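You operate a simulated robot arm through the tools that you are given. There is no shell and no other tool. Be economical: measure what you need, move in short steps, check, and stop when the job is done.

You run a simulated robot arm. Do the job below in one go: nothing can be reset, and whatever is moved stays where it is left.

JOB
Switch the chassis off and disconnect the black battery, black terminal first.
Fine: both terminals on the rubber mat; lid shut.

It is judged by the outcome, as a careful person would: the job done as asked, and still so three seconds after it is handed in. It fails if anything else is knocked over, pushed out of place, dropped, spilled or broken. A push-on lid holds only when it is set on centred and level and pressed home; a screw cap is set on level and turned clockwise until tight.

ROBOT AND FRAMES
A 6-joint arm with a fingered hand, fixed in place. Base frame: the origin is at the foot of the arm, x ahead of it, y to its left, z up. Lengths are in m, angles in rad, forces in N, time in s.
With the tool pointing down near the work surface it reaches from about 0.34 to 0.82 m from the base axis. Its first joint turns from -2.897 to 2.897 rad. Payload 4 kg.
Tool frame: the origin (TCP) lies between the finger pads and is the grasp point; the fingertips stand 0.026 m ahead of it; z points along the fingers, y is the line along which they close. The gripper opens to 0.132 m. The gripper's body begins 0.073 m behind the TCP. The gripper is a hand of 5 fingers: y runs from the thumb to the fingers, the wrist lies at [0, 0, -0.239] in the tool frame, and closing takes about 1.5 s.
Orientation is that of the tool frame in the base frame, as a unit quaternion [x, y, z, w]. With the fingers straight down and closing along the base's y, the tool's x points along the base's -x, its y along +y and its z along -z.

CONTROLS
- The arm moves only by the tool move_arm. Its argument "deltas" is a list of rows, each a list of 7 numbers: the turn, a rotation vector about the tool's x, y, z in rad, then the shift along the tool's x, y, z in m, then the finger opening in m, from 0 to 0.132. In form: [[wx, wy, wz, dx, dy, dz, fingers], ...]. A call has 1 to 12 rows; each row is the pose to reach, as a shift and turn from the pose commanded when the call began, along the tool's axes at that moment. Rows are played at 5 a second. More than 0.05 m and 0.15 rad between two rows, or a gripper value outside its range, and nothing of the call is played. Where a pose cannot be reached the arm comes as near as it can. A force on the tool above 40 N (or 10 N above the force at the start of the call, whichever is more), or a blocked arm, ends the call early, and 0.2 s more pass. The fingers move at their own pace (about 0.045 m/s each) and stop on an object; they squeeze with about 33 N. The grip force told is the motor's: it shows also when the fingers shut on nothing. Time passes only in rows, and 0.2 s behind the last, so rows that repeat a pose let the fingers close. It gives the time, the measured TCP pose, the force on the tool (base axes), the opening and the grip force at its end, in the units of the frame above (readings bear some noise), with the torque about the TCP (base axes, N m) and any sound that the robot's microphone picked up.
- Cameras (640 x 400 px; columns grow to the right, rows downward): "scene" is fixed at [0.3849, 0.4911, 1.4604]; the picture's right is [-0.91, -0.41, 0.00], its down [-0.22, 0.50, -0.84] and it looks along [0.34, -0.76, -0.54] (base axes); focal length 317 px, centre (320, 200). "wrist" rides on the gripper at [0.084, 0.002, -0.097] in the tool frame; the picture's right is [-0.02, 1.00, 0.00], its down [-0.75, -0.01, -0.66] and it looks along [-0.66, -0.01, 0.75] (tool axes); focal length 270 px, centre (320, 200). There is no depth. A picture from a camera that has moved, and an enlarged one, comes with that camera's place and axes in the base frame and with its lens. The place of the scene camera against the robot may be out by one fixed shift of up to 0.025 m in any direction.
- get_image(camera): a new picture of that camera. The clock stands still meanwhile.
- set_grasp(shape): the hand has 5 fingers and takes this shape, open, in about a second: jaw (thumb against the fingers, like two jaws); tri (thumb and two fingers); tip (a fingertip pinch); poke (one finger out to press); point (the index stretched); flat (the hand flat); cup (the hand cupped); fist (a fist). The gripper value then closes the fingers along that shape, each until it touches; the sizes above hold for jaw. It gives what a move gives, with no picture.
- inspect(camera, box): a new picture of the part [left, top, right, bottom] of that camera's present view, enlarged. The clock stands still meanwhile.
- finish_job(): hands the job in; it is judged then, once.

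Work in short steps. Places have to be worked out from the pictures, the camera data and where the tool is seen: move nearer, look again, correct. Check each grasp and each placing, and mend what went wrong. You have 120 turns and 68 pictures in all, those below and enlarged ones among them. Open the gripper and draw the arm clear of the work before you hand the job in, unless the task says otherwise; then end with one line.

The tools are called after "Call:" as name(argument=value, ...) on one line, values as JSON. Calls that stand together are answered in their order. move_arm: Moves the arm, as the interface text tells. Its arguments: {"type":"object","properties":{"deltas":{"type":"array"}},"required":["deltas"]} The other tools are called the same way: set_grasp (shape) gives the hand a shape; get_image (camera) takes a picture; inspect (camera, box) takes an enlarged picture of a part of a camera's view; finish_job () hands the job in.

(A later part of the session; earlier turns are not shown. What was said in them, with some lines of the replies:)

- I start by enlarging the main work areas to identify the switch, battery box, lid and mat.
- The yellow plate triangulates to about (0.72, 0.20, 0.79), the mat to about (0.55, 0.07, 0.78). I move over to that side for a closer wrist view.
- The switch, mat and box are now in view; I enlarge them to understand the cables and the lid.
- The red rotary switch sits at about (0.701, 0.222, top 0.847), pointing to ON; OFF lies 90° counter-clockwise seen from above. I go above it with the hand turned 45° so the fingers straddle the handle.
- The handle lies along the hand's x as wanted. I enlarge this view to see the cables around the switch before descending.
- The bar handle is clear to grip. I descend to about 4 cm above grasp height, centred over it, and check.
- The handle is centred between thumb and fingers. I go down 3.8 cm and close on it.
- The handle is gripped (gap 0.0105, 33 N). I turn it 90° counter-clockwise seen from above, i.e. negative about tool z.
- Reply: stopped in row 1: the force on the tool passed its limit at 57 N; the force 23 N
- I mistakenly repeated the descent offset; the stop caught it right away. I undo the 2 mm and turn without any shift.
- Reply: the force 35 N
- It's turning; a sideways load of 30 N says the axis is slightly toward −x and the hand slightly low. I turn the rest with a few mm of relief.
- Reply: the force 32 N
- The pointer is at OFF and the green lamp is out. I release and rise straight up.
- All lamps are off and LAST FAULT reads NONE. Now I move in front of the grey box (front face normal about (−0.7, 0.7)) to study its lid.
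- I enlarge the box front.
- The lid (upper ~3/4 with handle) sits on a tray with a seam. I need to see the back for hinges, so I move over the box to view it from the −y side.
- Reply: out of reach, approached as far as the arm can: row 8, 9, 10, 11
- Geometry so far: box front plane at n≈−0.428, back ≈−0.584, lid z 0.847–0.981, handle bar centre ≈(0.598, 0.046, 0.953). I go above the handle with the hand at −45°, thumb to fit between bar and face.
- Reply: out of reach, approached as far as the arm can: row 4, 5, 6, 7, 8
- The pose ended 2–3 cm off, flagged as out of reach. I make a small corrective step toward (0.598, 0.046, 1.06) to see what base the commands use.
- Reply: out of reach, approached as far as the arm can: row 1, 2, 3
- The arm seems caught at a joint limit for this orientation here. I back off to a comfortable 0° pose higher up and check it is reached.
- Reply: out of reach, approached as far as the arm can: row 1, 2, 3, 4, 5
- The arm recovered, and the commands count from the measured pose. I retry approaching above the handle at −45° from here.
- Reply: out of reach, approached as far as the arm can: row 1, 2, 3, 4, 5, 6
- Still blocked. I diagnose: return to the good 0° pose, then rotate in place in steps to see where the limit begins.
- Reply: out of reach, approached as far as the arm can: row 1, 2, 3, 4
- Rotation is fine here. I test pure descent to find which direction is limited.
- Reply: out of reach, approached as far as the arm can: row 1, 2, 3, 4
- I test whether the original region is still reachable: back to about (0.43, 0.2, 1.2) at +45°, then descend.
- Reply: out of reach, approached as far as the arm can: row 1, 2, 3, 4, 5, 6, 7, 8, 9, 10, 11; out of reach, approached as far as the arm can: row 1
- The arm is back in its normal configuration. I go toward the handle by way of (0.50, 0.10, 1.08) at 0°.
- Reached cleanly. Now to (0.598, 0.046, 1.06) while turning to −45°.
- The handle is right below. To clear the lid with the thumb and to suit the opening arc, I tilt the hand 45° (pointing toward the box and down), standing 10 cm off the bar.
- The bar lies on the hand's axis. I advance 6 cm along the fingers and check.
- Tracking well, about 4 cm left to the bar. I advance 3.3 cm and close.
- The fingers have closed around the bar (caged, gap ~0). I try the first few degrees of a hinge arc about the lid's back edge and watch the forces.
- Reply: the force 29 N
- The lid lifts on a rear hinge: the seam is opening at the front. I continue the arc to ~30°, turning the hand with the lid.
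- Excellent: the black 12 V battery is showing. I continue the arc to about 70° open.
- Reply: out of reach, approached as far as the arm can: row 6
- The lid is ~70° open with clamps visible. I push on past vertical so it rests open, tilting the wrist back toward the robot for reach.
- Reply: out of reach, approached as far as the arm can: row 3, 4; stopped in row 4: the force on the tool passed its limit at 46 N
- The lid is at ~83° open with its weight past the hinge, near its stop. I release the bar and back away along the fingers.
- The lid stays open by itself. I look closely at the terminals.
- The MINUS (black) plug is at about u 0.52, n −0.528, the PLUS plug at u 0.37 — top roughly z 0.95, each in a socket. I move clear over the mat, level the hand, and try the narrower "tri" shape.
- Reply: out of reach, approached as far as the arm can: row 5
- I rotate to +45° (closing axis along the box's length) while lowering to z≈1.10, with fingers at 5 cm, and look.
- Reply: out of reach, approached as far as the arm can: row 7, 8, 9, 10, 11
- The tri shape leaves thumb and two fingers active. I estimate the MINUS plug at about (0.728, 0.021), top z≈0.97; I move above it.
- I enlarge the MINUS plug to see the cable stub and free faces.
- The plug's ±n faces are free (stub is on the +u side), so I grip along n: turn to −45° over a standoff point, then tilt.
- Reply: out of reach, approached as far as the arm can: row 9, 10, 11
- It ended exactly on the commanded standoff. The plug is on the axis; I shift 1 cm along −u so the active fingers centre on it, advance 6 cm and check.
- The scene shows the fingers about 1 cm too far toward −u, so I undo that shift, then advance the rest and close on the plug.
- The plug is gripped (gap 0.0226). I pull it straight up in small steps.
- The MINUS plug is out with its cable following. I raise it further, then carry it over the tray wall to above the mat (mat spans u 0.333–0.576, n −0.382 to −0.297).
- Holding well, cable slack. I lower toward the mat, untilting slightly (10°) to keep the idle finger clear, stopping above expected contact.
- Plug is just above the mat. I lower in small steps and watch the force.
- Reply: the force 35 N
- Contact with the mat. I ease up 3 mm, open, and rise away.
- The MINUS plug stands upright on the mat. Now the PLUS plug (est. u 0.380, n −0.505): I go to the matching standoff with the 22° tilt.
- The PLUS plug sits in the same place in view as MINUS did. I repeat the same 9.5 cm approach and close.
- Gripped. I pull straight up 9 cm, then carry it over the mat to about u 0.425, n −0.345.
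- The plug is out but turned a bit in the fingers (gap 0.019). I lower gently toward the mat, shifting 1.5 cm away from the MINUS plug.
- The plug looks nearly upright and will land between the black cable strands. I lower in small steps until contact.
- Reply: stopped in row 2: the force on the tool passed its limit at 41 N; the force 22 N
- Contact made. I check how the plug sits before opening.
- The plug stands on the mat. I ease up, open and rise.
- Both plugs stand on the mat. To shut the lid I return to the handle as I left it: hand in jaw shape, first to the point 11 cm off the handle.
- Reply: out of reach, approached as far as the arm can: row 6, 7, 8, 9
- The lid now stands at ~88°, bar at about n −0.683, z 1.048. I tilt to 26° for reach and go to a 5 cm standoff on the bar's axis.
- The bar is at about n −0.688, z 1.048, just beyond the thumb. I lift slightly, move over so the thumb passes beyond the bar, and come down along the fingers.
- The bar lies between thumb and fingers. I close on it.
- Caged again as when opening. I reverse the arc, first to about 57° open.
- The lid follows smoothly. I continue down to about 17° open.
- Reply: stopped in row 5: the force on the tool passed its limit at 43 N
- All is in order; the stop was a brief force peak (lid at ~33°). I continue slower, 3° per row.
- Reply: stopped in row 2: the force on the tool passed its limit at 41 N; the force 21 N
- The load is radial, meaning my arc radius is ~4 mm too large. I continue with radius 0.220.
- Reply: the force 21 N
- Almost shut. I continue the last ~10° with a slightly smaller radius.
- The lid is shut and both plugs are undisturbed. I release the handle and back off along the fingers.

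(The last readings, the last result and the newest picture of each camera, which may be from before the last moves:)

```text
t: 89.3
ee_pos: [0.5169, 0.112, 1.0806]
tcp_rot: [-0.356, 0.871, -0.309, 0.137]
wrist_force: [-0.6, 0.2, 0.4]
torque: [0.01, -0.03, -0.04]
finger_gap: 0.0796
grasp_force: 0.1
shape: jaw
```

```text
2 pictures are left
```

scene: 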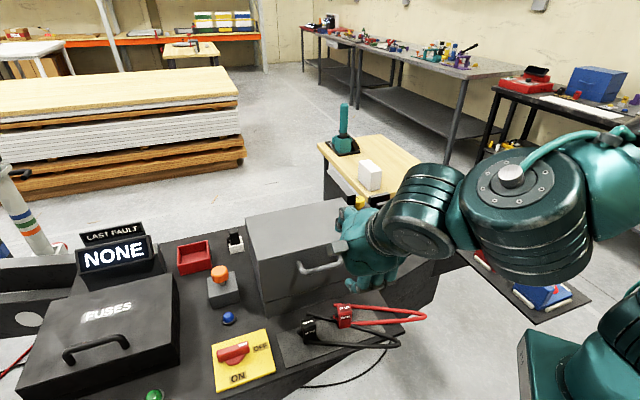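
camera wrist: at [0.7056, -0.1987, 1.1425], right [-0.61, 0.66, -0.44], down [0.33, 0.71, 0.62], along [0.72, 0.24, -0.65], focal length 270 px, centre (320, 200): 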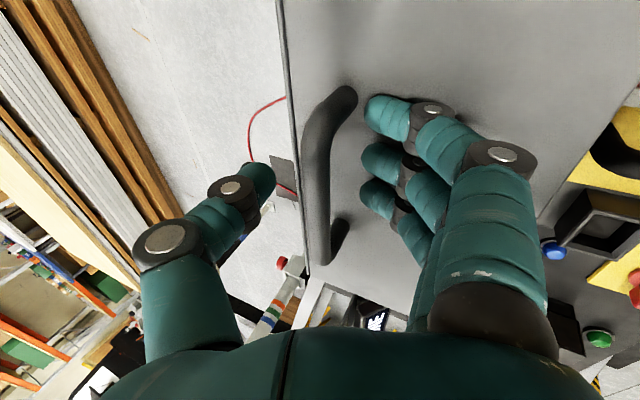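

Clear of the handle; lid shut, switch OFF, LAST FAULT NONE. I draw back a bit further with the gripper open and take a last check.

Call:
move_arm(deltas=[[0, 0, 0, 0, 0, -0.02, 0.1], [0, 0, 0, 0, 0, -0.04, 0.12], [0, 0, 0, 0, 0, -0.05, 0.13]])

Call:
inspect(camera="scene", box=[200, 200, 420, 380])

```text
t: 90.1
ee_pos: [0.4924, 0.1341, 1.1199]
tcp_rot: [-0.355, 0.872, -0.309, 0.136]
wrist_force: [-0.2, 0.1, 0.3]
torque: [0.01, -0.02, 0.03]
finger_gap: 0.1298
grasp_force: 0.0
shape: jaw
```

```text
2.22 times, centred on (310, 290) of scene
camera zoom: at [0.3849, 0.4911, 1.4604], right [-0.91, -0.41, 0.0], down [-0.22, 0.5, -0.84], along [0.34, -0.76, -0.54], focal length 704 px, centre (342, 0)
```

zoom: 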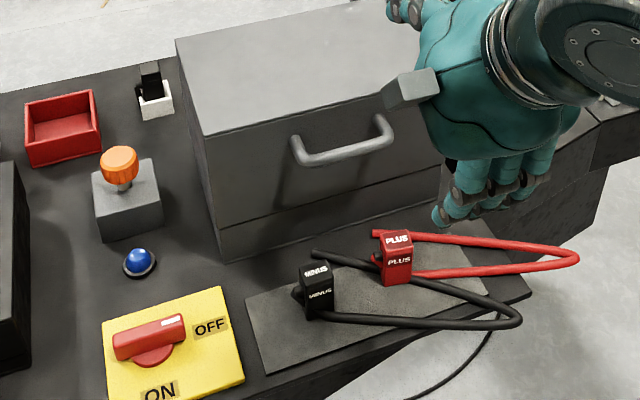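

Everything is as asked: switch OFF, both terminals on the mat, lid closed, arm clear. I hand it in.

Call:
finish_job()

```text
The job is handed in.
```

The chassis is switched off, the black battery is disconnected (MINUS first, then PLUS) with both terminals standing on the rubber mat, and the lid is shut.
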